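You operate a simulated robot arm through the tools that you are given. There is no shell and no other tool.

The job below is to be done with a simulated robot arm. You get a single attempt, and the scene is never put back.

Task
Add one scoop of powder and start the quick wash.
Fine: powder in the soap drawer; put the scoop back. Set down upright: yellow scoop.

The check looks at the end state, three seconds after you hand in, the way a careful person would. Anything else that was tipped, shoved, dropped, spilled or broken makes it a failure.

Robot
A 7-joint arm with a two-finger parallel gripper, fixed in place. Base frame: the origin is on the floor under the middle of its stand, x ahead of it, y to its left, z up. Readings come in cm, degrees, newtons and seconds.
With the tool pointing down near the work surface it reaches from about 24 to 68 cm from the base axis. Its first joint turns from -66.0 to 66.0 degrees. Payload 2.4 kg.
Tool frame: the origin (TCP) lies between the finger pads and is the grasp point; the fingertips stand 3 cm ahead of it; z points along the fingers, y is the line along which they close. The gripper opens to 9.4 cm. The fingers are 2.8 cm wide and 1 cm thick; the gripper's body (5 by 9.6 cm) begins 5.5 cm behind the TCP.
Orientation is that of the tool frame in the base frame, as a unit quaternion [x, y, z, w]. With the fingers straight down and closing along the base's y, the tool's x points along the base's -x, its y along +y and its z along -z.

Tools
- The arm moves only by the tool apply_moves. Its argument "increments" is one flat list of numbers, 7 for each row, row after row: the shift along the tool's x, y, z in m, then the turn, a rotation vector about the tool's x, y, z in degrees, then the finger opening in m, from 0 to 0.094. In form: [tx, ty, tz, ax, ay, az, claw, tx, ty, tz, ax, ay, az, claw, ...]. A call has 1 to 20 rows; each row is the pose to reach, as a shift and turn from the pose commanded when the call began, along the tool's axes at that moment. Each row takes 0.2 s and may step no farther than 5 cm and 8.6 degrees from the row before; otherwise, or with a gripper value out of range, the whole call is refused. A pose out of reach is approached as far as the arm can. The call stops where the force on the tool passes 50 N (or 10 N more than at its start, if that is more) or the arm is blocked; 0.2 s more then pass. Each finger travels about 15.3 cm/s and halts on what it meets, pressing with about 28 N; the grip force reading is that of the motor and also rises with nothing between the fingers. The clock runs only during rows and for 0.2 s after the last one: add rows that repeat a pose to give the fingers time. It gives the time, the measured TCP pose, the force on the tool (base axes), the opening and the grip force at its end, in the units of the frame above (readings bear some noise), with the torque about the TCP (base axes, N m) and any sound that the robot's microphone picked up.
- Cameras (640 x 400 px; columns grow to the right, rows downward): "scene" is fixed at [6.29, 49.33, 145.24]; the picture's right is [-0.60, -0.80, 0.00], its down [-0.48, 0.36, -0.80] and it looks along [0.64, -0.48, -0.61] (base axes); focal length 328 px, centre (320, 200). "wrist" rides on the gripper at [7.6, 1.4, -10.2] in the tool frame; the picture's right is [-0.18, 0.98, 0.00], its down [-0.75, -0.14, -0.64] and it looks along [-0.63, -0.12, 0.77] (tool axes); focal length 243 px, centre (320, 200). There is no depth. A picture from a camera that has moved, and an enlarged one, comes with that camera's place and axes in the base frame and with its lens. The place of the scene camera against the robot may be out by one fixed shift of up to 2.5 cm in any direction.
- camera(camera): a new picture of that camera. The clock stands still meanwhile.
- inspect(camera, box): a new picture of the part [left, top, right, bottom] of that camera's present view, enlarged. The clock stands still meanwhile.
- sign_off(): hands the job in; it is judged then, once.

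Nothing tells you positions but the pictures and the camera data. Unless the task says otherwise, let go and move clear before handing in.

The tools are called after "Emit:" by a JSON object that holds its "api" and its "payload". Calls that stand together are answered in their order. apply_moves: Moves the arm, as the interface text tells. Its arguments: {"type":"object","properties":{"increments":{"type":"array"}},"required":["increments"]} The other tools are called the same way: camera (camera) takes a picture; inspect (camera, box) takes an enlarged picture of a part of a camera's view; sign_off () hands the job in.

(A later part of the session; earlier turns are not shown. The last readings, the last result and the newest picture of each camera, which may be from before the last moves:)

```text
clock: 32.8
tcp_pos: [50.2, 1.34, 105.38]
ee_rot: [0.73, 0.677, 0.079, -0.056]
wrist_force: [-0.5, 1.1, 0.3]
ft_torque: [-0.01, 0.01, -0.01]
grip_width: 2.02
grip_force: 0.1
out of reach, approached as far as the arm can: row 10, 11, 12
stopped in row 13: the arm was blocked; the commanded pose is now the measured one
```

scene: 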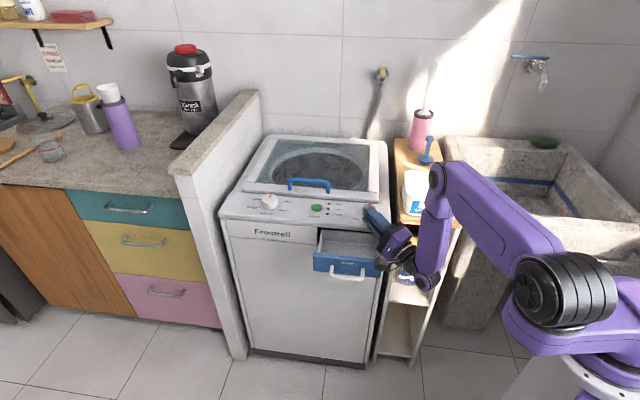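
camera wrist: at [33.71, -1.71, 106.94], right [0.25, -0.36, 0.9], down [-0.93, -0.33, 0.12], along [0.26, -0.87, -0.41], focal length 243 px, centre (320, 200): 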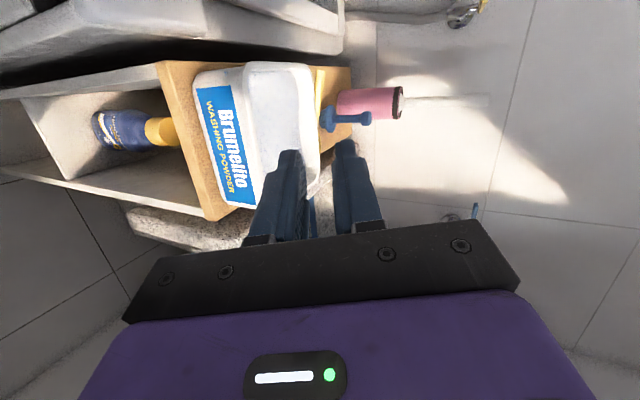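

Emit:
{"api": "camera", "payload": {"camera": "scene"}}

Emit:
{"api": "camera", "payload": {"camera": "wrist"}}

```text
taken
```

scene: 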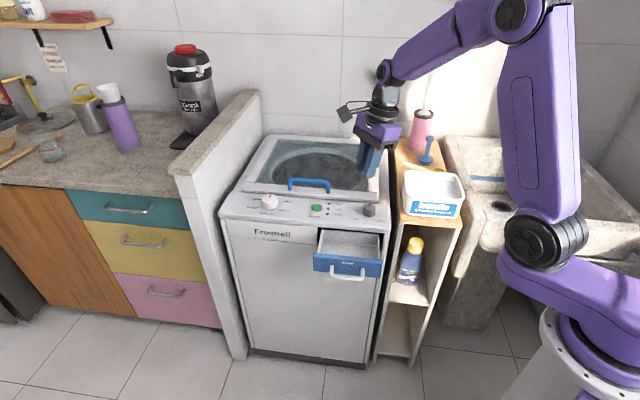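

```text
taken
camera wrist: at [51.88, 6.64, 116.93], right [0.97, -0.26, -0.01], down [-0.22, -0.85, 0.48], along [-0.13, -0.46, -0.88], focal length 243 px, centre (320, 200)
```

wrist: 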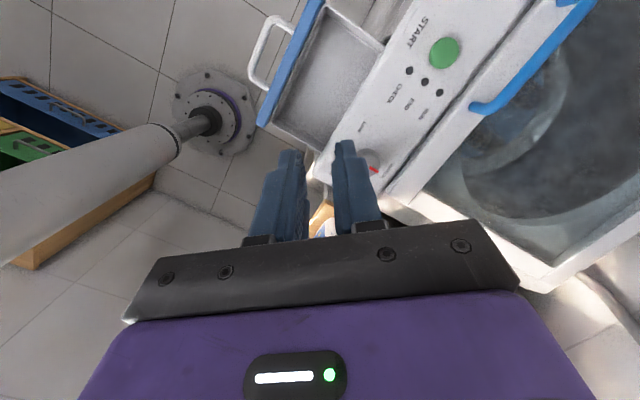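

The arm got stuck near a wrist singularity on that shortcut, with nothing touched. I'll restore a clean tool-down pose, then look for a smooth roll path.

Emit:
{"api": "apply_moves", "payload": {"increments": [-0.0149, -0.0154, -0.0053, 0.5, -3.6, -1.5, 0.02, -0.0297, -0.0309, -0.0107, 0.9, -7.3, -3, 0.02, -0.0446, -0.0463, -0.016, 1.4, -10.9, -4.5, 0.02, -0.0446, -0.0463, -0.016, 1.4, -10.9, -4.5, 0.02]}}

```text
clock: 33.8
tcp_pos: [45.18, -2.83, 105.97]
ee_rot: [0.706, 0.708, 0.002, 0.002]
wrist_force: [0.0, 0.3, 0.5]
ft_torque: [0.0, 0.01, 0.01]
grip_width: 2.0
grip_force: 0.1
```

Emit:
{"api": "apply_moves", "payload": {"increments": [0, 0, 0, 7.5, 0, 0, 0.02, 0, 0, 0, 15, 0, 0, 0.02, 0, 0, 0, 22.5, 0, 0, 0.02, 0, 0, 0, 30, 0, 0, 0.02, 0, 0, 0, 30, 0, 0, 0.02]}}

```text
clock: 35.0
tcp_pos: [45.26, -2.93, 106.01]
ee_rot: [0.683, 0.684, -0.181, -0.181]
wrist_force: [0.0, 0.2, -0.7]
ft_torque: [0.0, 0.01, -0.01]
grip_width: 1.99
grip_force: 0.0
```

Emit:
{"api": "apply_moves", "payload": {"increments": [0, 0, 0, -8.5, 0, 0, 0.02, 0, 0, 0, -17, 0, 0, 0.02, 0, 0, 0, -25.5, 0, 0, 0.02, 0, 0, 0, -34, 0, 0, 0.02, 0, 0, 0, -42.5, 0, 0, 0.02, 0, 0, 0, -51, 0, 0, 0.02, 0, 0, 0, -59.5, 0, 0, 0.02, 0, 0, 0, -68, 0, 0, 0.02, 0, 0, 0, -76.5, 0, 0, 0.02, 0, 0, 0, -85, 0, 0, 0.02, 0, 0, 0, -93.5, 0, 0, 0.02, 0, 0, 0, -102, 0, 0, 0.02]}}

Emit:
{"api": "camera", "payload": {"camera": "scene"}}

```text
clock: 37.6
tcp_pos: [45.27, -2.98, 106.01]
ee_rot: [0.571, 0.571, 0.418, 0.417]
wrist_force: [-0.9, 0.4, -0.2]
ft_torque: [-0.04, -0.02, -0.02]
grip_width: 2.02
grip_force: 0.1
```

```text
taken
```

scene: 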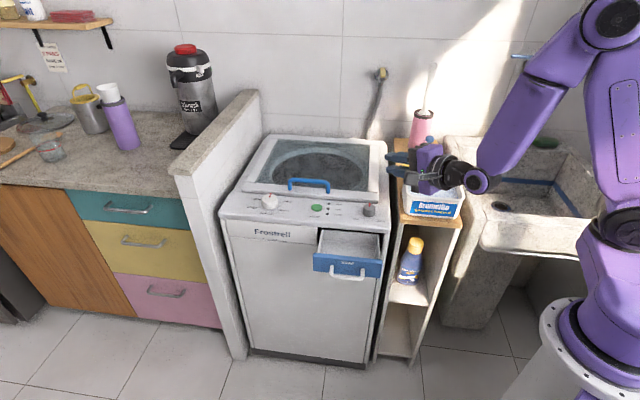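

The whole roll passes smoothly here at z=106. Now I'll continue it down to pour height.

Emit:
{"api": "apply_moves", "payload": {"increments": [0, -0.0267, 0.0148, -5.7, 0, 0, 0.02, 0, -0.0533, 0.0297, -11.4, 0, 0, 0.02, 0, -0.08, 0.0445, -17, 0, 0, 0.02, 0, -0.1067, 0.0593, -22.7, 0, 0, 0.02, 0, -0.1333, 0.0742, -28.4, 0, 0, 0.02, 0, -0.16, 0.089, -34, 0, 0, 0.02, 0, -0.16, 0.089, -34, 0, 0, 0.02]}}

Emit:
{"api": "camera", "payload": {"camera": "scene"}}

```text
clock: 39.2
tcp_pos: [50.31, -2.28, 87.77]
ee_rot: [0.424, 0.423, 0.566, 0.566]
wrist_force: [0.7, -0.8, 0.1]
ft_torque: [-0.01, -0.01, -0.01]
grip_width: 2.02
grip_force: 0.1
out of reach, approached as far as the arm can: row 6, 7
```

```text
taken
```

scene: 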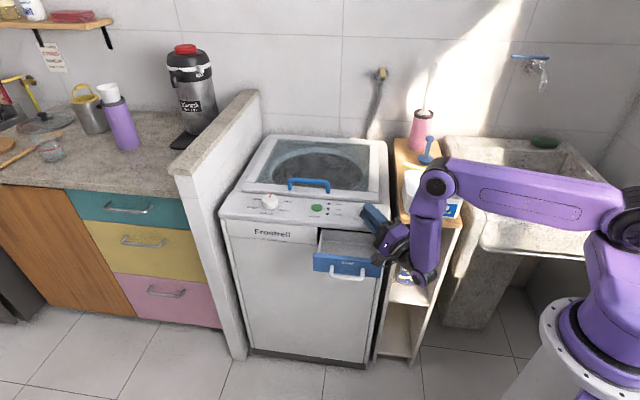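

Reached the full pour pose within about 1 cm. Now I'll rehearse the way back along the same path.

Emit:
{"api": "apply_moves", "payload": {"increments": [-0.0012, 0.0314, 0.0006, 5.7, 0, 0, 0.02, -0.0023, 0.0629, 0.0012, 11.5, 0, 0, 0.02, -0.0035, 0.0943, 0.0018, 17.2, 0, 0, 0.02, -0.0047, 0.1257, 0.0023, 22.9, 0, 0, 0.02, -0.0058, 0.1572, 0.0029, 28.7, 0, 0, 0.02, -0.007, 0.1886, 0.0035, 34.4, 0, 0, 0.02, -0.007, 0.1886, 0.0035, 34.4, 0, 0, 0.02]}}

Emit:
{"api": "apply_moves", "payload": {"increments": [0, 0, 0, 8.5, 0, 0, 0.02, 0, 0, 0, 17, 0, 0, 0.02, 0, 0, 0, 25.5, 0, 0, 0.02, 0, 0, 0, 34, 0, 0, 0.02, 0, 0, 0, 42.5, 0, 0, 0.02, 0, 0, 0, 51, 0, 0, 0.02, 0, 0, 0, 59.5, 0, 0, 0.02, 0, 0, 0, 68, 0, 0, 0.02, 0, 0, 0, 76.5, 0, 0, 0.02, 0, 0, 0, 85, 0, 0, 0.02, 0, 0, 0, 93.5, 0, 0, 0.02, 0, 0, 0, 102, 0, 0, 0.02]}}

```text
clock: 40.8
tcp_pos: [45.35, -2.85, 106.16]
ee_rot: [0.572, 0.572, 0.415, 0.415]
wrist_force: [0.3, -1.0, 0.6]
ft_torque: [0.01, 0.0, 0.0]
grip_width: 1.99
grip_force: 0.1
```

```text
clock: 43.4
tcp_pos: [45.36, -2.99, 105.92]
ee_rot: [0.682, 0.684, -0.184, -0.183]
wrist_force: [-0.3, -0.2, 0.7]
ft_torque: [0.0, 0.01, 0.04]
grip_width: 1.99
grip_force: 0.1
out of reach, approached as far as the arm can: row 5
```

Return works too. Now I'll rehearse the actual pour roll at low height, pivoting about where the cup rim would be, so it stays over the tray.

Emit:
{"api": "apply_moves", "payload": {"increments": [0.001, 0.0304, 0.0237, 0, 0, 0, 0.01, 0.002, 0.0609, 0.0474, 0, 0, 0, 0.01, 0.003, 0.0913, 0.0711, 0, 0, 0, 0.01, 0.0043, 0.1217, 0.0948, 0, 0, 0, 0.01, 0.0043, 0.1217, 0.0948, 0, 0, 0, 0.01]}}

Emit:
{"api": "inspect", "payload": {"camera": "scene", "box": [280, 130, 480, 280]}}

```text
clock: 44.6
tcp_pos: [51.26, -2.38, 91.51]
ee_rot: [0.682, 0.684, -0.183, -0.183]
wrist_force: [0.1, 0.8, -0.1]
ft_torque: [0.0, -0.04, 0.0]
grip_width: 0.99
grip_force: 0.1
```

```text
2.67 times, centred on (380, 205) of scene
camera zoom: at [6.29, 49.33, 145.24], right [-0.6, -0.8, 0.0], down [-0.48, 0.36, -0.8], along [0.64, -0.48, -0.61], focal length 874 px, centre (160, 187)
```

zoom: 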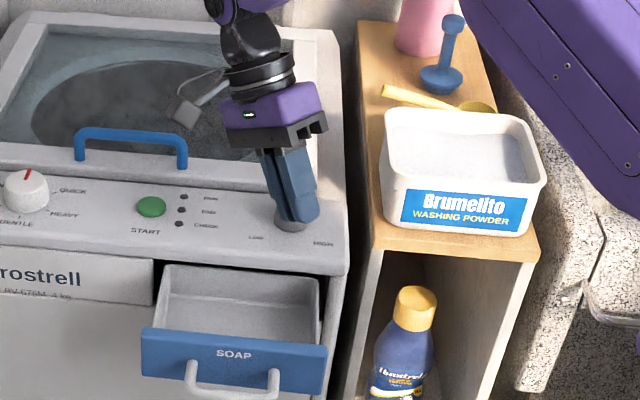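

Emit:
{"api": "apply_moves", "payload": {"increments": [0, -0.00376, 0.0014, -8.5, 0, 0, 0.01, 0, -0.00727, 0.00333, -17, 0, 0, 0.01, 0, -0.01046, 0.00576, -25.5, 0, 0, 0.01, 0, -0.01326, 0.00864, -34, 0, 0, 0.01, 0, -0.0156, 0.0119, -42.5, 0, 0, 0.01, 0, -0.01742, 0.01547, -51, 0, 0, 0.01, 0, -0.01871, 0.01926, -59.5, 0, 0, 0.01, 0, -0.01942, 0.02321, -68, 0, 0, 0.01, 0, -0.01953, 0.02722, -76.5, 0, 0, 0.01, 0, -0.01905, 0.0312, -85, 0, 0, 0.01, 0, -0.01799, 0.03508, -93.5, 0, 0, 0.01, 0, -0.01637, 0.03875, -102, 0, 0, 0.01, 0, -0.01422, 0.04214, -110.5, 0, 0, 0.01, 0, -0.0116, 0.04516, -119, 0, 0, 0.01, 0, -0.00856, 0.04778, -127.5, 0, 0, 0.01, 0, -0.0064, 0.04922, -133, 0, 0, 0.01]}}

Emit:
{"api": "inspect", "payload": {"camera": "scene", "box": [280, 130, 480, 280]}}

Emit:
{"api": "camera", "payload": {"camera": "wrist"}}

```text
clock: 48.0
tcp_pos: [48.72, -2.05, 87.74]
ee_rot: [0.441, 0.439, 0.553, 0.554]
wrist_force: [0.1, 0.0, 0.2]
ft_torque: [-0.02, 0.0, 0.02]
grip_width: 1.0
grip_force: 0.0
out of reach, approached as far as the arm can: row 16
```

```text
2.67 times, centred on (380, 205) of scene
camera zoom: at [6.29, 49.33, 145.24], right [-0.6, -0.8, 0.0], down [-0.48, 0.36, -0.8], along [0.64, -0.48, -0.61], focal length 874 px, centre (160, 187)
```

zoom: 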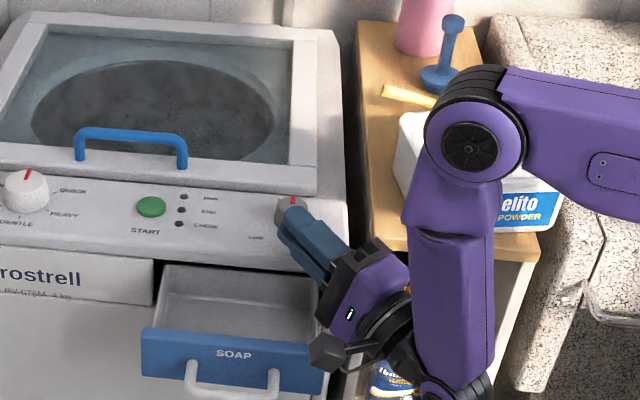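

```text
taken
camera wrist: at [38.55, 5.39, 86.87], right [-0.22, -0.18, 0.96], down [-0.59, -0.75, -0.28], along [0.77, -0.63, 0.06], focal length 243 px, centre (320, 200)
```

wrist: 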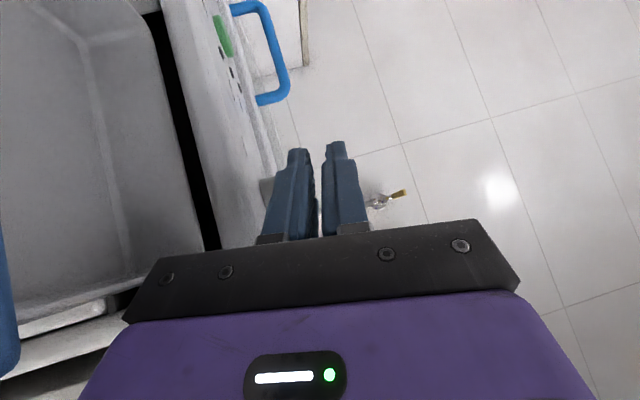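

The pour posture works to about 133° of total tilt with the rim pivot over the tray centre. I'll rehearse rolling back level here as well.

Emit:
{"api": "apply_moves", "payload": {"increments": [0, 0.00392, -0.00082, 8.5, 0, 0, 0.01, 0, 0.00793, -0.00105, 17, 0, 0, 0.01, 0, 0.01192, -0.0007, 25.5, 0, 0, 0.01, 0, 0.01582, 0.00026, 34, 0, 0, 0.01, 0, 0.01954, 0.00176, 42.5, 0, 0, 0.01, 0, 0.02298, 0.00381, 51, 0, 0, 0.01, 0, 0.02609, 0.00634, 59.5, 0, 0, 0.01, 0, 0.0288, 0.00931, 68, 0, 0, 0.01, 0, 0.03103, 0.01264, 76.5, 0, 0, 0.01, 0, 0.03275, 0.01626, 85, 0, 0, 0.01, 0, 0.03391, 0.0201, 93.5, 0, 0, 0.01, 0, 0.03449, 0.02407, 102, 0, 0, 0.01, 0, 0.03448, 0.02808, 110.5, 0, 0, 0.01, 0, 0.03388, 0.03204, 119, 0, 0, 0.01, 0, 0.0327, 0.03588, 127.5, 0, 0, 0.01, 0, 0.03164, 0.03824, 133, 0, 0, 0.01]}}

```text
clock: 51.4
tcp_pos: [51.81, -2.01, 91.62]
ee_rot: [0.682, 0.683, -0.184, -0.183]
wrist_force: [-0.4, -0.3, -0.2]
ft_torque: [-0.02, 0.03, 0.01]
grip_width: 1.03
grip_force: 0.1
```

Everything rehearses cleanly. Now I'll rise, yaw back while keeping the 30° tilt, and hover above the scoop handle.

Emit:
{"api": "apply_moves", "payload": {"increments": [0, -0.024, -0.0416, 0, 0, 0, 0.02, 0, -0.048, -0.0832, 0, 0, 0, 0.03, 0, -0.072, -0.125, 0, 0, 0, 0.03, 0, -0.072, -0.125, 0, 0, 0, 0.03]}}

Emit:
{"api": "apply_moves", "payload": {"increments": [-0.0172, 0.0046, -0.0012, 0, -4.22, -7.31, 0.03, -0.0344, 0.0093, -0.0025, 0, -8.44, -14.61, 0.03, -0.0516, 0.0139, -0.0037, 0, -12.66, -21.92, 0.03, -0.0688, 0.0185, -0.0049, 0, -16.88, -29.2, 0.03, -0.0859, 0.0232, -0.0062, 0, -21.09, -36.5, 0.03, -0.1031, 0.0278, -0.0074, 0, -25.31, -43.8, 0.03, -0.1203, 0.0324, -0.0086, 0, -29.53, -51.1, 0.03, -0.1375, 0.0371, -0.0099, 0, -33.75, -58.5, 0.03, -0.1547, 0.0417, -0.0111, 0, -37.97, -65.8, 0.03, -0.1719, 0.0463, -0.0123, 0, -42.19, -73.1, 0.03, -0.1891, 0.0509, -0.0135, 0, -46.41, -80.4, 0.03, -0.2063, 0.0556, -0.0148, 0, -50.63, -87.7, 0.03, -0.2234, 0.0602, -0.016, 0, -54.84, -95, 0.03, -0.2406, 0.0648, -0.0172, 0, -59.06, -102.3, 0.03, -0.2578, 0.0695, -0.0185, 0, -63.28, -109.6, 0.03, -0.275, 0.0741, -0.0197, 0, -67.5, -116.9, 0.03]}}

Emit:
{"api": "camera", "payload": {"camera": "scene"}}

Emit:
{"api": "camera", "payload": {"camera": "wrist"}}

```text
clock: 52.4
tcp_pos: [51.86, -1.98, 105.83]
ee_rot: [0.683, 0.683, -0.184, -0.183]
wrist_force: [0.5, 0.3, -0.4]
ft_torque: [-0.03, 0.01, 0.0]
grip_width: 2.98
grip_force: 0.1
```

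```text
clock: 55.8
tcp_pos: [59.28, -29.62, 104.12]
ee_rot: [-0.371, 0.892, -0.24, 0.099]
wrist_force: [0.1, 0.4, 0.2]
ft_torque: [0.02, 0.01, 0.0]
grip_width: 2.99
grip_force: 0.0
```

```text
taken
```

scene: 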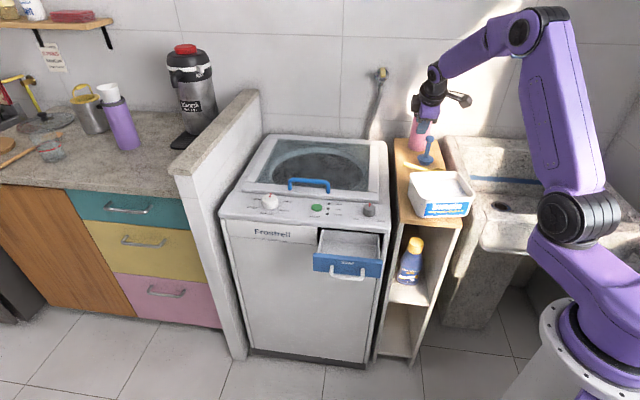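

```text
taken
camera wrist: at [49.46, -30.63, 112.25], right [-0.47, 0.73, -0.49], down [0.39, 0.68, 0.63], along [0.79, 0.11, -0.6], focal length 243 px, centre (320, 200)
```

wrist: 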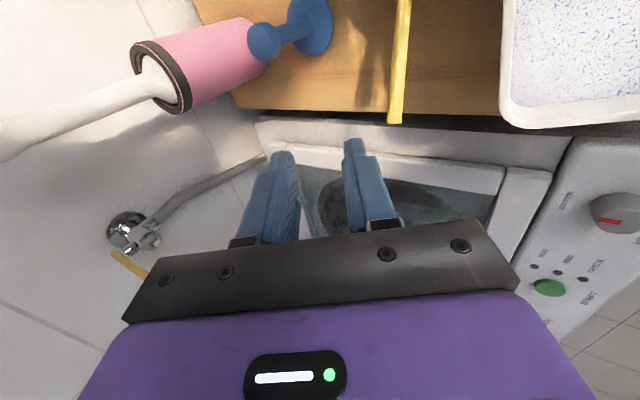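

The tub looks rotated compared with before, so I need to check that closely before doing anything else.

Emit:
{"api": "inspect", "payload": {"camera": "scene", "box": [370, 100, 490, 240]}}

Emit:
{"api": "inspect", "payload": {"camera": "scene", "box": [398, 160, 480, 225]}}

Emit:
{"api": "inspect", "payload": {"camera": "wrist", "box": [340, 0, 640, 180]}}

```text
2.86 times, centred on (430, 170) of scene
camera zoom: at [6.29, 49.34, 145.24], right [-0.6, -0.8, 0.0], down [-0.48, 0.36, -0.8], along [0.64, -0.48, -0.61], focal length 937 px, centre (6, 286)
```

zoom: 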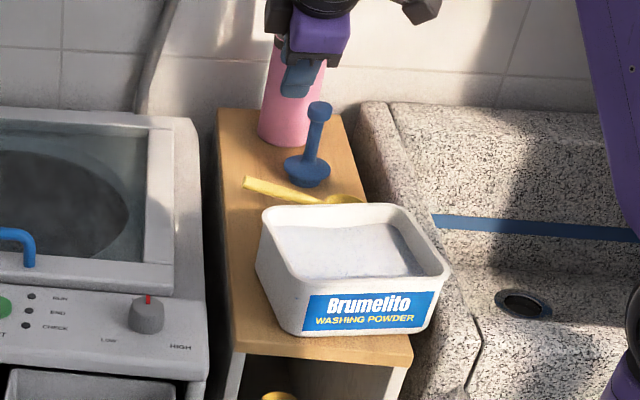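

```text
6.15 times, centred on (439, 192) of scene
camera zoom: at [6.29, 49.34, 145.24], right [-0.6, -0.8, 0.0], down [-0.48, 0.36, -0.8], along [0.64, -0.48, -0.61], focal length 2018 px, centre (-412, 246)
```

zoom: 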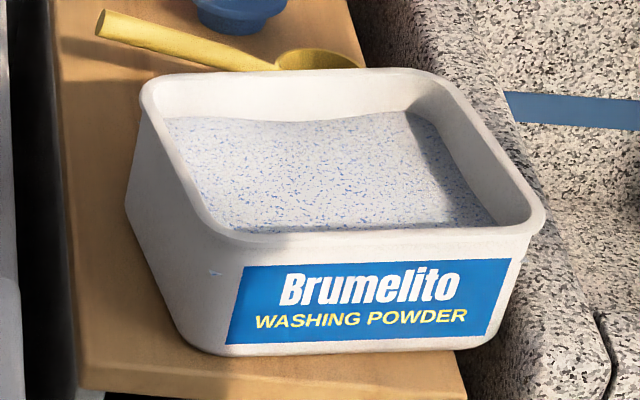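

```text
2.13 times, centred on (490, 90) of wrist
camera zoom: at [49.46, -30.63, 112.25], right [-0.47, 0.73, -0.49], down [0.39, 0.68, 0.63], along [0.79, 0.11, -0.6], focal length 518 px, centre (-43, 435)
```

zoom: 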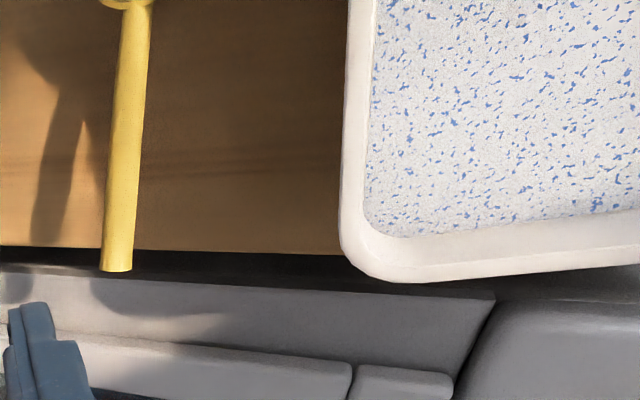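

The last low roll shoved the tub: it slid about 2.5 cm and turned about 10°, most likely pushed by the arm's elbow, though it's upright with no powder spilled. It has to go back where it was, so I'll return to my earlier overhead viewpoint and measure its present pose against the original pictures.

Emit:
{"api": "apply_moves", "payload": {"increments": [0, 0.03, -0.0233, -7.5, 0, 0, 0.03, 0.001, 0.06, -0.0467, -15, 0, 0, 0.03, 0.001, 0.0895, -0.07, -22.5, 0, 0, 0.03, 0.0014, 0.1193, -0.0933, -30, 0, 0, 0.03, 0.0014, 0.1193, -0.0933, -30, 0, 0, 0.03]}}

Emit:
{"api": "camera", "payload": {"camera": "wrist"}}

Emit:
{"api": "inspect", "payload": {"camera": "wrist", "box": [180, 0, 420, 170]}}

```text
clock: 57.0
tcp_pos: [48.26, -18.97, 106.11]
ee_rot: [-0.384, 0.924, 0.001, -0.001]
wrist_force: [0.1, 0.0, 0.0]
ft_torque: [0.03, -0.01, 0.01]
grip_width: 2.99
grip_force: 0.1
```

```text
taken
camera wrist: at [42.05, -23.45, 116.45], right [-0.57, 0.82, 0.0], down [0.63, 0.43, 0.64], along [0.53, 0.36, -0.77], focal length 243 px, centre (320, 200)
```

wrist: 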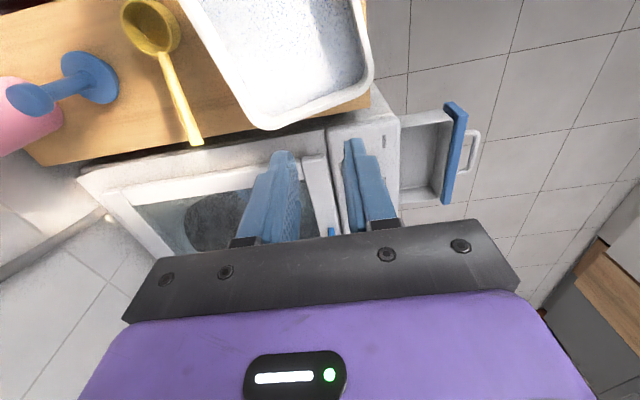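

```text
2.35 times, centred on (300, 85) of wrist
camera zoom: at [42.05, -23.45, 116.45], right [-0.57, 0.82, 0.0], down [0.63, 0.43, 0.64], along [0.53, 0.36, -0.77], focal length 571 px, centre (367, 471)
```

zoom: 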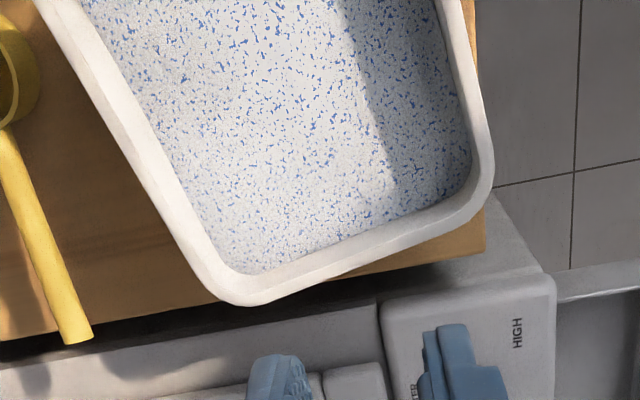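

Measured against the original views, the tub has turned about +10.5° and its centre has shifted about [-1.4,-2.0] cm. I'll grip the short end wall by its rim and set it back; first turn the fingers to straddle that wall.

Emit:
{"api": "apply_moves", "payload": {"increments": [-0.002, -0.001, 0.006, 0, 0, 7.96, 0.035, -0.004, -0.002, 0.012, 0, 0, 15.92, 0.04, -0.006, -0.003, 0.018, 0, 0, 23.88, 0.04, -0.008, -0.004, 0.024, 0, 0, 31.84, 0.04, -0.01, -0.005, 0.03, 0, 0, 39.8, 0.04, -0.012, -0.006, 0.036, 0, 0, 47.76, 0.04, -0.014, -0.007, 0.042, 0, 0, 55.72, 0.04, -0.016, -0.008, 0.048, 0, 0, 63.68, 0.04, -0.018, -0.009, 0.054, 0, 0, 71.64, 0.04, -0.0198, -0.01, 0.06, 0, 0, 79.6, 0.04, -0.0198, -0.01, 0.06, 0, 0, 79.6, 0.04]}}

Emit:
{"api": "camera", "payload": {"camera": "wrist"}}

Emit:
{"api": "camera", "payload": {"camera": "scene"}}

```text
clock: 59.4
tcp_pos: [50.51, -18.27, 100.31]
ee_rot: [0.297, 0.955, 0.0, 0.0]
wrist_force: [-0.5, -0.9, 0.2]
ft_torque: [0.01, -0.01, 0.02]
grip_width: 4.01
grip_force: 0.1
```

```text
taken
camera wrist: at [45.21, -12.98, 110.56], right [0.71, 0.7, 0.0], down [0.54, -0.54, 0.64], along [0.45, -0.46, -0.77], focal length 243 px, centre (320, 200)
```

wrist: 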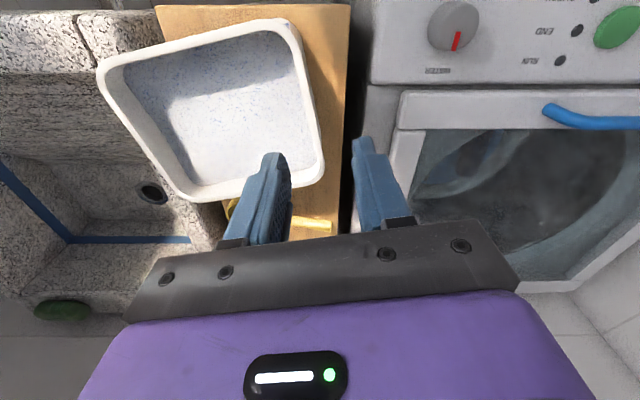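

```text
taken
```

scene: 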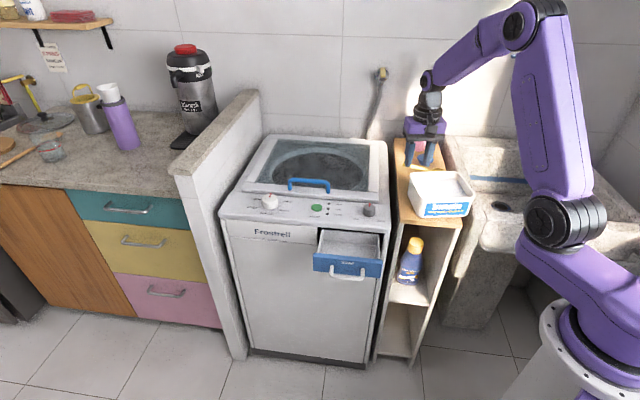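

Emit:
{"api": "inspect", "payload": {"camera": "wrist", "box": [80, 0, 380, 240]}}

```text
1.67 times, centred on (230, 120) of wrist
camera zoom: at [45.21, -12.98, 110.56], right [0.71, 0.7, 0.0], down [0.54, -0.54, 0.64], along [0.45, -0.46, -0.77], focal length 404 px, centre (470, 333)
```

zoom: 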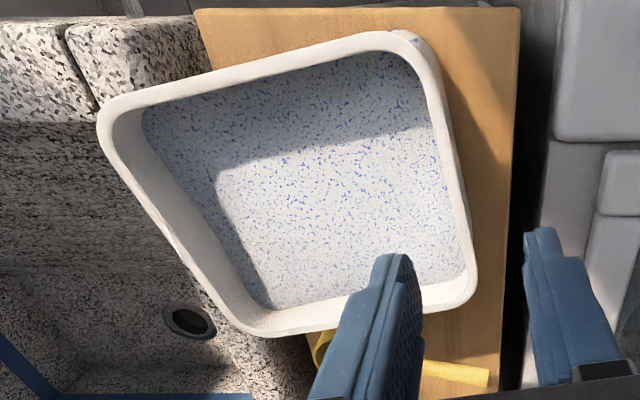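

The overhead view confirms it: about 10.6° rotation, end-wall midpoint at about [50.5,-18.7] versus original [52.8,-17.7]. I'll lower the fingers over that end wall, staying above the powder, and grip it gently.

Emit:
{"api": "apply_moves", "payload": {"increments": [0, -0.0085, 0.03, 0, 0, 0, 0.04, 0, -0.0085, 0.06, 0, 0, 0, 0.04, 0, -0.0085, 0.085, 0, 0, 0, 0.04, 0, -0.0085, 0.085, 0, 0, 0, 0.04]}}

Emit:
{"api": "camera", "payload": {"camera": "wrist"}}

Emit:
{"api": "inspect", "payload": {"camera": "scene", "box": [380, 130, 490, 230]}}

```text
clock: 60.4
tcp_pos: [50.09, -19.05, 91.86]
ee_rot: [0.296, 0.955, -0.001, 0.001]
wrist_force: [-0.3, 0.1, -0.4]
ft_torque: [-0.02, -0.01, 0.04]
grip_width: 4.03
grip_force: 0.0
```

```text
taken
camera wrist: at [44.82, -13.76, 102.07], right [0.71, 0.71, 0.0], down [0.54, -0.54, 0.64], along [0.45, -0.46, -0.77], focal length 243 px, centre (320, 200)
```

wrist: 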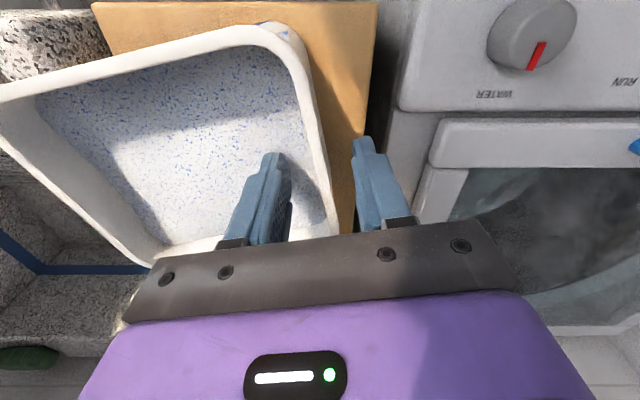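

```text
4.00 times, centred on (435, 180) of scene
camera zoom: at [6.29, 49.33, 145.24], right [-0.6, -0.8, 0.0], down [-0.48, 0.36, -0.8], along [0.64, -0.48, -0.61], focal length 1312 px, centre (-140, 280)
```

zoom: 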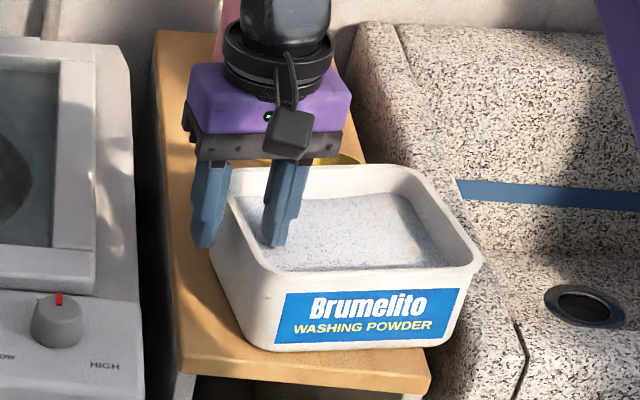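

Emit:
{"api": "apply_moves", "payload": {"increments": [0, 0, 0, 0, 0, 0, 0.025, 0, 0, 0, 0, 0, 0, 0.015, 0, 0, 0, 0, 0, 0, 0.006, 0, 0, 0, 0, 0, 0, 0.003, 0, 0, 0, 0, 0, 0, 0.003]}}

Emit:
{"api": "camera", "payload": {"camera": "wrist"}}

Emit:
{"api": "inspect", "payload": {"camera": "scene", "box": [398, 160, 468, 225]}}

```text
clock: 61.6
tcp_pos: [50.25, -19.03, 91.69]
ee_rot: [0.297, 0.955, 0.001, 0.001]
wrist_force: [0.5, 1.0, -0.4]
ft_torque: [0.02, -0.01, 0.01]
grip_width: 0.34
grip_force: 0.5
```

```text
taken
camera wrist: at [44.83, -13.74, 102.1], right [0.71, 0.71, 0.0], down [0.54, -0.54, 0.64], along [0.45, -0.46, -0.77], focal length 243 px, centre (320, 200)
```

wrist: 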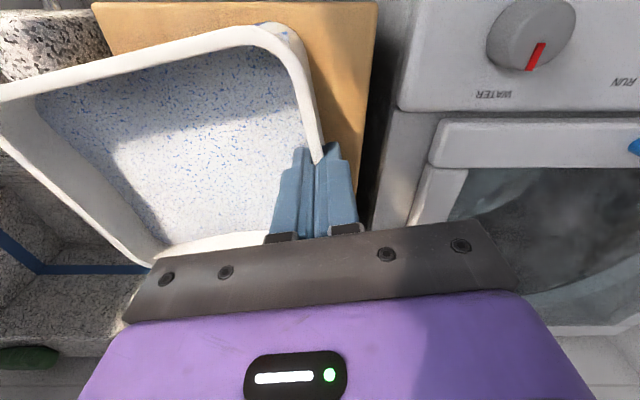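

```text
6.15 times, centred on (433, 192) of scene
camera zoom: at [6.29, 49.34, 145.24], right [-0.6, -0.8, 0.0], down [-0.48, 0.36, -0.8], along [0.64, -0.48, -0.61], focal length 2018 px, centre (-375, 246)
```

zoom: 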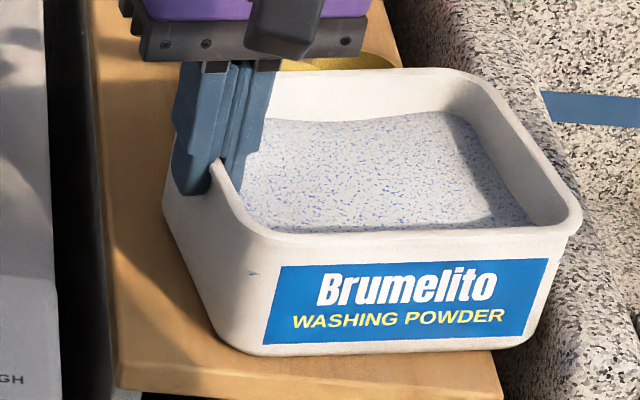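

The wall is thin, so the fingers aren't pressing yet; I'll close fully to get a real grip.

Emit:
{"api": "apply_moves", "payload": {"increments": [0, 0, 0, 0, 0, 0, 0, 0, 0, 0, 0, 0, 0, 0, 0, 0, 0, 0, 0, 0, 0]}}

Emit:
{"api": "inspect", "payload": {"camera": "wrist", "box": [240, 100, 400, 250]}}

```text
clock: 62.4
tcp_pos: [50.32, -19.18, 91.67]
ee_rot: [0.297, 0.955, 0.0, 0.0]
wrist_force: [1.5, 0.5, 1.0]
ft_torque: [-0.03, -0.14, 0.1]
grip_width: 0.27
grip_force: 27.9
```

```text
2.67 times, centred on (320, 175) of wrist
camera zoom: at [44.83, -13.75, 102.09], right [0.71, 0.71, 0.0], down [0.54, -0.54, 0.64], along [0.45, -0.46, -0.77], focal length 647 px, centre (320, 267)
```

zoom: 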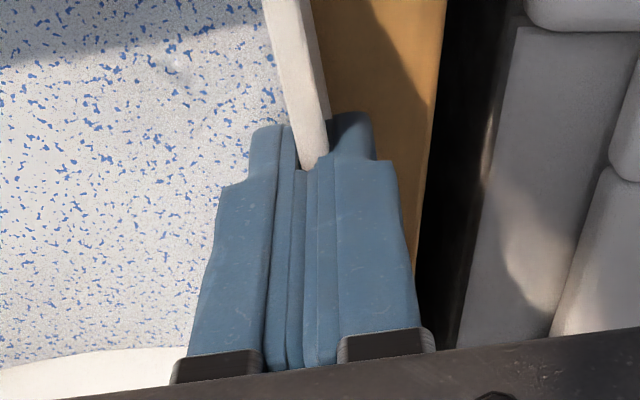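

Gripped at 28 N. Now I'll slide and turn the tub slowly back toward its original pose.

Emit:
{"api": "apply_moves", "payload": {"increments": [-0.0017, 0.0027, 0, 0, 0, 1.3, 0, -0.0034, 0.0054, 0, 0, 0, 2.6, 0, -0.0051, 0.0082, 0, 0, 0, 3.9, 0, -0.0068, 0.0109, 0, 0, 0, 5.2, 0, -0.0085, 0.0136, 0, 0, 0, 6.5, 0, -0.0102, 0.0163, 0, 0, 0, 7.8, 0, -0.0119, 0.019, 0, 0, 0, 9.1, 0, -0.0136, 0.0217, 0, 0, 0, 10.4, 0, -0.0136, 0.0217, 0, 0, 0, 10.4, 0]}}

Emit:
{"api": "inspect", "payload": {"camera": "scene", "box": [398, 160, 468, 225]}}

Emit:
{"api": "camera", "payload": {"camera": "wrist"}}

```text
clock: 64.4
tcp_pos: [52.51, -18.11, 91.75]
ee_rot: [0.382, 0.924, -0.001, 0.0]
wrist_force: [-5.7, -0.1, 11.9]
ft_torque: [-0.41, -0.26, -0.22]
grip_width: 0.28
grip_force: 27.5
```

```text
6.15 times, centred on (433, 192) of scene
camera zoom: at [6.25, 49.34, 145.24], right [-0.6, -0.8, 0.0], down [-0.48, 0.36, -0.8], along [0.64, -0.48, -0.61], focal length 2018 px, centre (-375, 246)
```

zoom: 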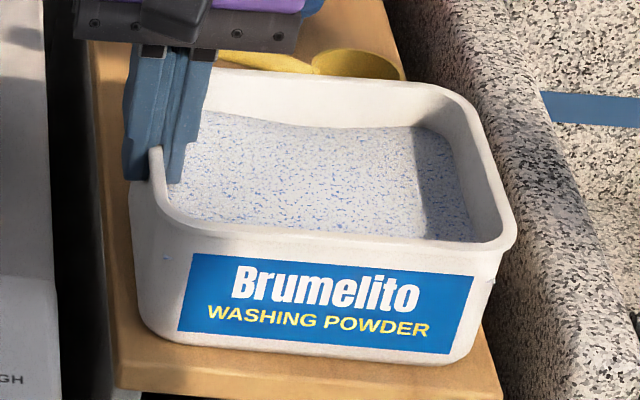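

```text
taken
camera wrist: at [48.22, -11.76, 102.01], right [0.82, 0.57, 0.0], down [0.43, -0.63, 0.64], along [0.36, -0.53, -0.77], focal length 243 px, centre (320, 200)
```

wrist: 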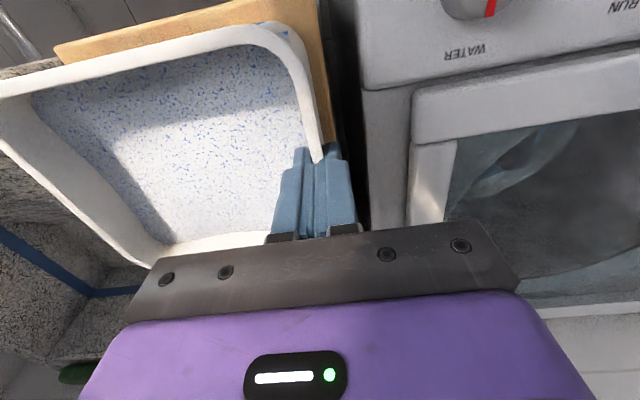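

Very close: the label matches the original picture except it's about 0.26 cm too near the front. I'll nudge it back by that much.

Emit:
{"api": "apply_moves", "payload": {"increments": [-0.0014, 0.0001, 0, 0, 0, 0, 0, -0.0028, 0.0003, 0, 0, 0, 0, 0, -0.0028, 0.0003, 0, 0, 0, 0, 0]}}

Emit:
{"api": "inspect", "payload": {"camera": "scene", "box": [398, 160, 468, 225]}}

```text
clock: 65.2
tcp_pos: [52.77, -18.06, 91.73]
ee_rot: [0.382, 0.924, 0.0, -0.001]
wrist_force: [-1.8, 3.9, 8.0]
ft_torque: [-0.06, -0.04, -0.09]
grip_width: 0.28
grip_force: 27.9
```

```text
6.15 times, centred on (433, 192) of scene
camera zoom: at [6.26, 49.35, 145.24], right [-0.6, -0.8, 0.0], down [-0.48, 0.36, -0.8], along [0.64, -0.48, -0.61], focal length 2018 px, centre (-375, 246)
```

zoom: 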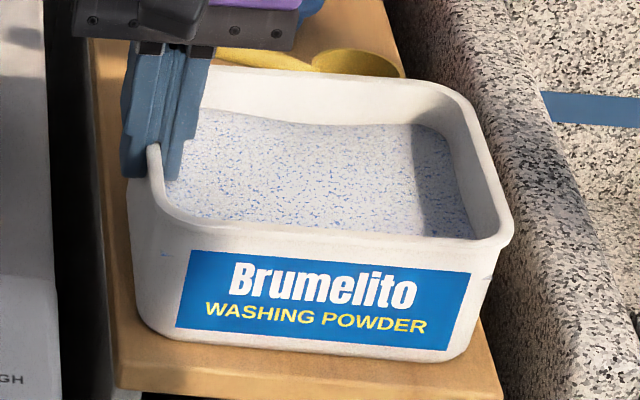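

Emit:
{"api": "apply_moves", "payload": {"increments": [0, -0.0014, 0, 0, 0, 0, 0, 0, -0.0014, 0, 0, 0, 0, 0, 0, -0.0014, 0, 0, 0, 0, 0.006, 0, -0.0014, 0, 0, 0, 0, 0.015, 0, -0.0014, 0, 0, 0, 0, 0.025, 0, -0.0014, -0.03, 0, 0, 0, 0.025, 0, -0.0014, -0.07, 0, 0, 0, 0.025, 0, -0.0014, -0.11, 0, 0, 0, 0.025, 0.03, 0.0, -0.14, 0, 0, 0, 0.025]}}

Emit:
{"api": "inspect", "payload": {"camera": "scene", "box": [398, 160, 468, 225]}}

Emit:
{"api": "camera", "payload": {"camera": "wrist"}}

Emit:
{"api": "camera", "payload": {"camera": "scene"}}

```text
clock: 67.2
tcp_pos: [50.78, -16.08, 105.64]
ee_rot: [0.382, 0.924, 0.0, 0.0]
wrist_force: [-0.3, -0.3, -1.1]
ft_torque: [0.01, 0.03, -0.01]
grip_width: 2.5
grip_force: 0.1
```

```text
6.15 times, centred on (433, 192) of scene
camera zoom: at [6.29, 49.33, 145.24], right [-0.6, -0.8, 0.0], down [-0.48, 0.36, -0.8], along [0.64, -0.48, -0.61], focal length 2018 px, centre (-375, 246)
```

zoom: 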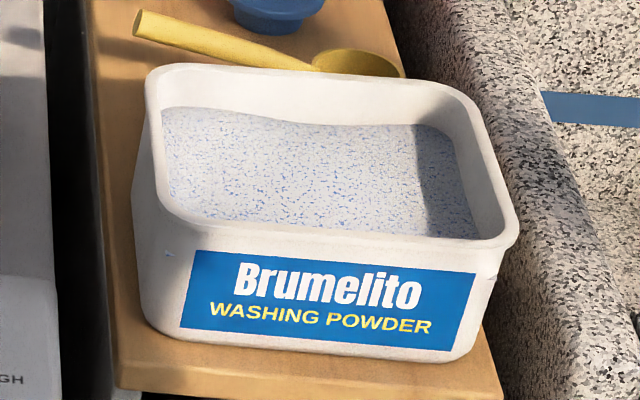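

```text
taken
camera wrist: at [46.45, -9.84, 116.02], right [0.82, 0.57, 0.0], down [0.43, -0.63, 0.64], along [0.36, -0.53, -0.77], focal length 243 px, centre (320, 200)
```

wrist: 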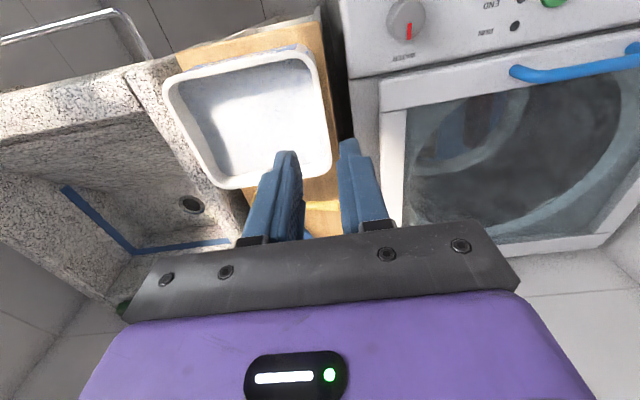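

```text
taken
```

scene: 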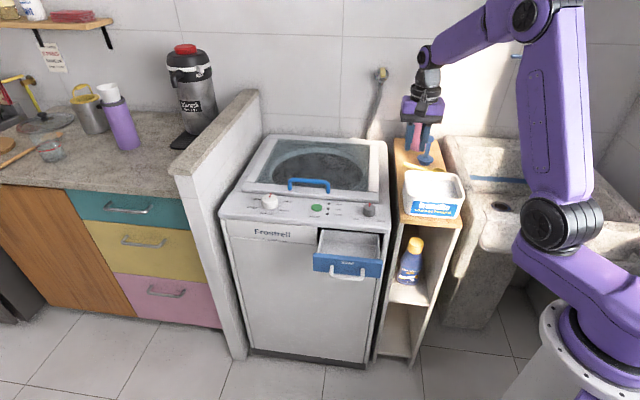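

The tub now matches its original position in the picture to within about 0.1 cm. To avoid repeating the bump, I'll rehearse a different pour posture: cup pointing away from the robot and the hand swinging to the open left side, away from the tub.

Emit:
{"api": "apply_moves", "payload": {"increments": [0.002, -0.002, 0, 0, 0, -8.2, 0.02, 0.004, -0.004, 0, 0, 0, -16.4, 0.02, 0.006, -0.006, 0, 0, 0, -24.5, 0.02, 0.008, -0.008, 0, 0, 0, -32.7, 0.02, 0.01, -0.01, 0, 0, 0, -40.9, 0.02, 0.012, -0.012, 0, 0, 0, -49.1, 0.02, 0.014, -0.014, 0, 0, 0, -57.3, 0.02, 0.016, -0.016, 0, 0, 0, -65.5, 0.02, 0.018, -0.018, 0, 0, 0, -73.6, 0.02, 0.02, -0.02, 0, 0, 0, -81.8, 0.02, 0.02, -0.02, 0, 0, 0, -90, 0.02]}}

Emit:
{"api": "apply_moves", "payload": {"increments": [0, 0, 0, 7.5, 0, 0, 0.02, 0, 0, 0, 15, 0, 0, 0.02, 0, 0, 0, 22.5, 0, 0, 0.02, 0, 0, 0, 30, 0, 0, 0.02]}}

```text
clock: 69.6
tcp_pos: [47.84, -16.06, 105.74]
ee_rot: [-0.385, 0.923, 0.0, 0.001]
wrist_force: [-0.1, 1.2, -0.2]
ft_torque: [-0.02, 0.01, 0.03]
grip_width: 2.0
grip_force: 0.1
```

```text
clock: 70.6
tcp_pos: [47.73, -16.02, 105.72]
ee_rot: [-0.37, 0.892, -0.239, 0.1]
wrist_force: [-0.2, 0.9, 0.2]
ft_torque: [0.01, 0.03, -0.01]
grip_width: 1.97
grip_force: 0.1
```

Emit:
{"api": "apply_moves", "payload": {"increments": [-0.0072, 0.0111, -0.0052, 0, -4.22, -7.31, 0.02, -0.0144, 0.0223, -0.0104, 0, -8.44, -14.61, 0.02, -0.0216, 0.0334, -0.0156, 0, -12.66, -21.92, 0.02, -0.0288, 0.0445, -0.0209, 0, -16.88, -29.2, 0.02, -0.0359, 0.0556, -0.0261, 0, -21.09, -36.5, 0.02, -0.0431, 0.0668, -0.0313, 0, -25.31, -43.8, 0.02, -0.0503, 0.0779, -0.0365, 0, -29.53, -51.1, 0.02, -0.0575, 0.089, -0.0417, 0, -33.75, -58.5, 0.02, -0.0647, 0.1001, -0.0469, 0, -37.97, -65.8, 0.02, -0.0719, 0.1113, -0.0521, 0, -42.19, -73.1, 0.02, -0.0791, 0.1224, -0.0573, 0, -46.41, -80.4, 0.02, -0.0863, 0.1335, -0.0626, 0, -50.63, -87.7, 0.02, -0.0934, 0.1446, -0.0678, 0, -54.84, -95, 0.02, -0.1006, 0.1558, -0.073, 0, -59.06, -102.3, 0.02, -0.1078, 0.1669, -0.0782, 0, -63.28, -109.6, 0.02, -0.115, 0.178, -0.0834, 0, -67.5, -116.9, 0.02]}}

Emit:
{"api": "camera", "payload": {"camera": "scene"}}

```text
clock: 74.0
tcp_pos: [42.68, 12.73, 109.14]
ee_rot: [0.971, -0.013, -0.003, -0.237]
wrist_force: [-0.3, -0.6, -0.3]
ft_torque: [0.02, 0.01, -0.03]
grip_width: 1.99
grip_force: 0.0
out of reach, approached as far as the arm can: row 12, 13, 14, 15, 16
```

```text
taken
```

scene: 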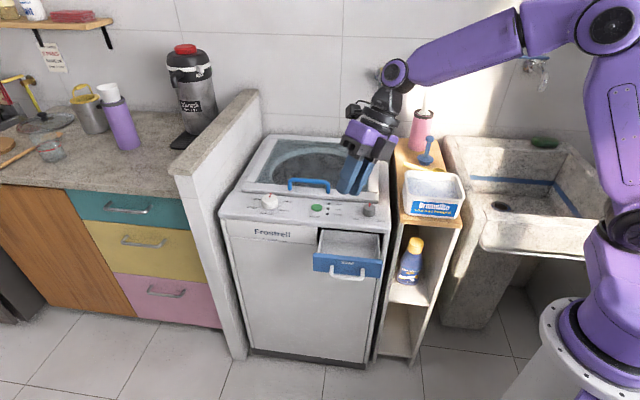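

That yaw hits a wrist limit just before straight-ahead, but a slightly right-of-ahead cup heading looks feasible there and keeps the wrist far from any alignment flip. I'll test that in the air.

Emit:
{"api": "apply_moves", "payload": {"increments": [-0.0018, 0.0216, 0.0076, 0.9, 1.63, 3.13, 0.02, -0.0035, 0.0432, 0.0151, 1.8, 3.25, 6.26, 0.02, -0.0053, 0.0648, 0.0227, 2.7, 4.88, 9.39, 0.02, -0.0053, 0.0648, 0.0227, 2.7, 4.88, 9.39, 0.02]}}

```text
clock: 75.0
tcp_pos: [42.37, 10.32, 106.38]
ee_rot: [0.961, -0.109, 0.017, -0.253]
wrist_force: [-0.3, -0.1, -0.6]
ft_torque: [-0.03, 0.0, 0.01]
grip_width: 2.01
grip_force: 0.0
out of reach, approached as far as the arm can: row 1, 2, 3, 4
```

Emit:
{"api": "apply_moves", "payload": {"increments": [-0.0003, 0.0118, 0.0071, 0.14, 2.94, 5.2, 0.02, -0.0005, 0.0236, 0.0143, 0.27, 5.88, 10.45, 0.02, -0.0005, 0.0236, 0.0143, 0.27, 5.88, 10.45, 0.02]}}

Emit:
{"api": "camera", "payload": {"camera": "scene"}}

```text
clock: 75.8
tcp_pos: [42.08, 8.98, 103.85]
ee_rot: [0.944, -0.204, 0.045, -0.257]
wrist_force: [-0.3, -1.0, -0.8]
ft_torque: [0.03, 0.02, 0.03]
grip_width: 2.0
grip_force: 0.1
```

```text
taken
```

scene: 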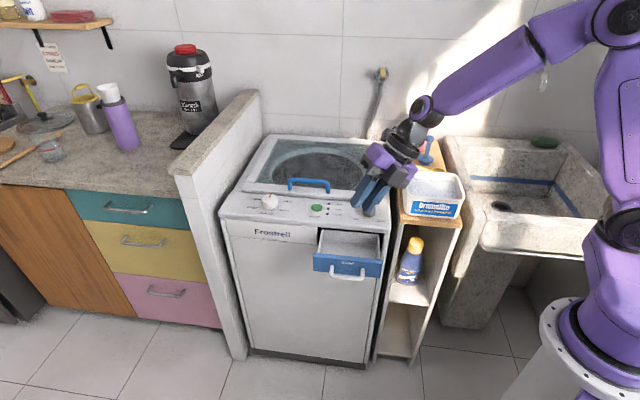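

Reachable at a heading of about -24°. Now testing the roll from here.

Emit:
{"api": "apply_moves", "payload": {"increments": [0, 0, 0, -8, 0, 0, 0.02, 0, 0, 0, -16, 0, 0, 0.02, 0, 0, 0, -24, 0, 0, 0.02, 0, 0, 0, -32, 0, 0, 0.02, 0, 0, 0, -40, 0, 0, 0.02, 0, 0, 0, -48, 0, 0, 0.02, 0, 0, 0, -56, 0, 0, 0.02, 0, 0, 0, -64, 0, 0, 0.02]}}

Emit:
{"api": "camera", "payload": {"camera": "scene"}}

```text
clock: 77.6
tcp_pos: [41.96, 9.06, 103.93]
ee_rot: [0.936, -0.196, -0.071, 0.283]
wrist_force: [-0.9, 0.2, 0.0]
ft_torque: [0.0, 0.02, -0.01]
grip_width: 1.98
grip_force: 0.1
```

```text
taken
```

scene: 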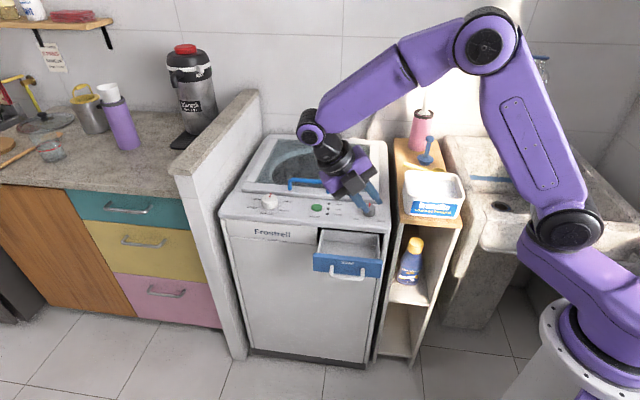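

Elbow stays high and far from the tub. Continuing the roll.

Emit:
{"api": "apply_moves", "payload": {"increments": [0, 0, 0, -8, 0, 0, 0.02, 0, 0, 0, -16, 0, 0, 0.02, 0, 0, 0, -24, 0, 0, 0.02, 0, 0, 0, -32, 0, 0, 0.02, 0, 0, 0, -40, 0, 0, 0.02, 0, 0, 0, -48, 0, 0, 0.02, 0, 0, 0, -56, 0, 0, 0.02, 0, 0, 0, -64, 0, 0, 0.02]}}

Emit:
{"api": "camera", "payload": {"camera": "scene"}}

```text
clock: 79.4
tcp_pos: [37.81, 7.47, 103.98]
ee_rot: [0.644, -0.129, -0.162, 0.736]
wrist_force: [-0.3, -0.6, -0.2]
ft_torque: [-0.01, 0.02, -0.06]
grip_width: 2.02
grip_force: 0.1
out of reach, approached as far as the arm can: row 7, 8
```

```text
taken
```

scene: 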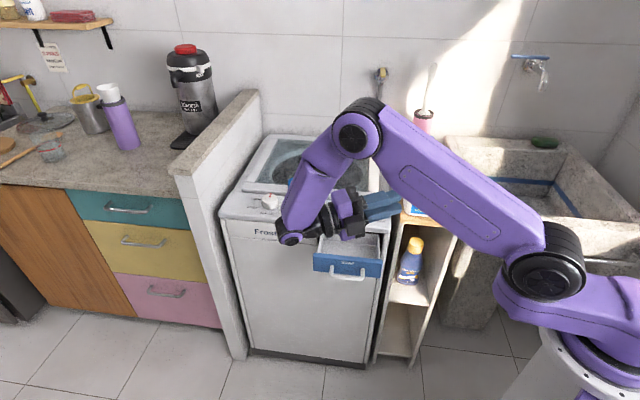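

The full roll is available this way (about 98° past vertical, a total of ~128° of cup tilt) with the arm entirely clear of the tub. I'll roll back level, then rehearse it at the real height with the rim pivot.

Emit:
{"api": "apply_moves", "payload": {"increments": [0.0084, 0.001, -0.0064, 8, 0, 0, 0.02, 0.0168, 0.002, -0.0127, 16, 0, 0, 0.02, 0.0251, 0.0031, -0.0191, 24, 0, 0, 0.02, 0.0335, 0.0041, -0.0254, 32, 0, 0, 0.02, 0.0335, 0.0041, -0.0254, 40, 0, 0, 0.02, 0.0335, 0.0041, -0.0254, 48, 0, 0, 0.02, 0.0335, 0.0041, -0.0254, 56, 0, 0, 0.02, 0.0335, 0.0041, -0.0254, 64, 0, 0, 0.02, 0.0335, 0.0041, -0.0254, 72, 0, 0, 0.02, 0.0335, 0.0041, -0.0254, 80, 0, 0, 0.02, 0.0335, 0.0041, -0.0254, 88, 0, 0, 0.02, 0.0335, 0.0041, -0.0254, 96, 0, 0, 0.02, 0.0335, 0.0041, -0.0254, 104, 0, 0, 0.02, 0.0335, 0.0041, -0.0254, 112, 0, 0, 0.02, 0.0335, 0.0041, -0.0254, 120, 0, 0, 0.02, 0.0335, 0.0041, -0.0254, 128, 0, 0, 0.02]}}

```text
clock: 82.8
tcp_pos: [42.9, 7.87, 103.99]
ee_rot: [0.952, -0.206, 0.038, -0.225]
wrist_force: [-0.9, 0.4, -0.1]
ft_torque: [-0.05, 0.0, -0.03]
grip_width: 2.0
grip_force: 0.0
out of reach, approached as far as the arm can: row 16
```

Emit:
{"api": "apply_moves", "payload": {"increments": [-0.0023, 0.0143, 0.0353, 0.65, 1.18, 2.39, 0.02, -0.0045, 0.0286, 0.0707, 1.3, 2.37, 4.79, 0.02, -0.0068, 0.0429, 0.106, 1.96, 3.55, 7.18, 0.02, -0.0068, 0.0429, 0.106, 1.96, 3.55, 7.18, 0.02]}}

Emit:
{"api": "inspect", "payload": {"camera": "scene", "box": [280, 130, 480, 280]}}

Emit:
{"api": "camera", "payload": {"camera": "wrist"}}

```text
clock: 83.8
tcp_pos: [44.13, 10.54, 95.57]
ee_rot: [0.933, -0.274, 0.055, -0.227]
wrist_force: [-1.0, -0.2, 0.2]
ft_torque: [-0.02, 0.03, -0.01]
grip_width: 1.99
grip_force: 0.1
out of reach, approached as far as the arm can: row 2, 3, 4
```

```text
2.67 times, centred on (380, 205) of scene
camera zoom: at [6.29, 49.33, 145.24], right [-0.6, -0.8, 0.0], down [-0.48, 0.36, -0.8], along [0.64, -0.48, -0.61], focal length 874 px, centre (160, 187)
```

zoom: 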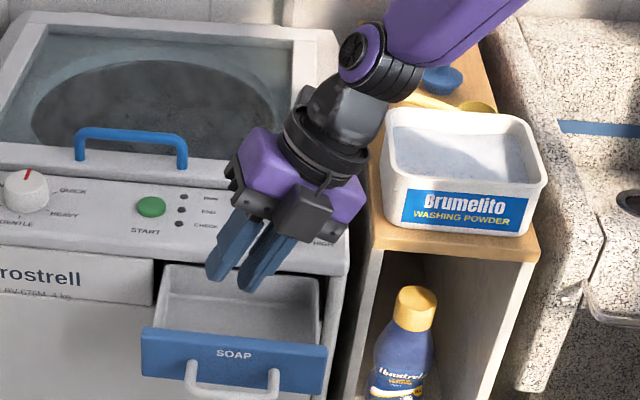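

```text
taken
camera wrist: at [47.66, 1.32, 103.78], right [-0.63, -0.64, -0.44], down [-0.71, 0.26, 0.65], along [-0.3, 0.73, -0.62], focal length 243 px, centre (320, 200)
```

wrist: 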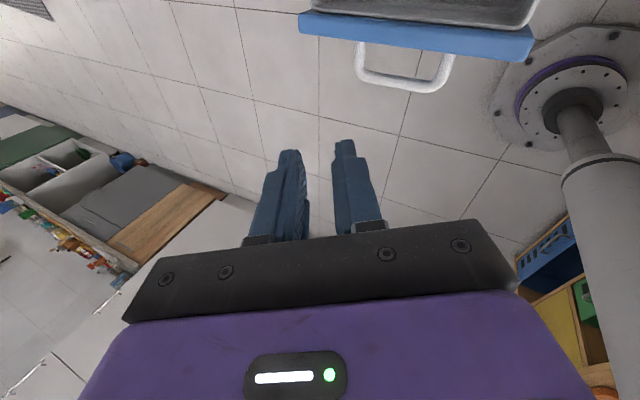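

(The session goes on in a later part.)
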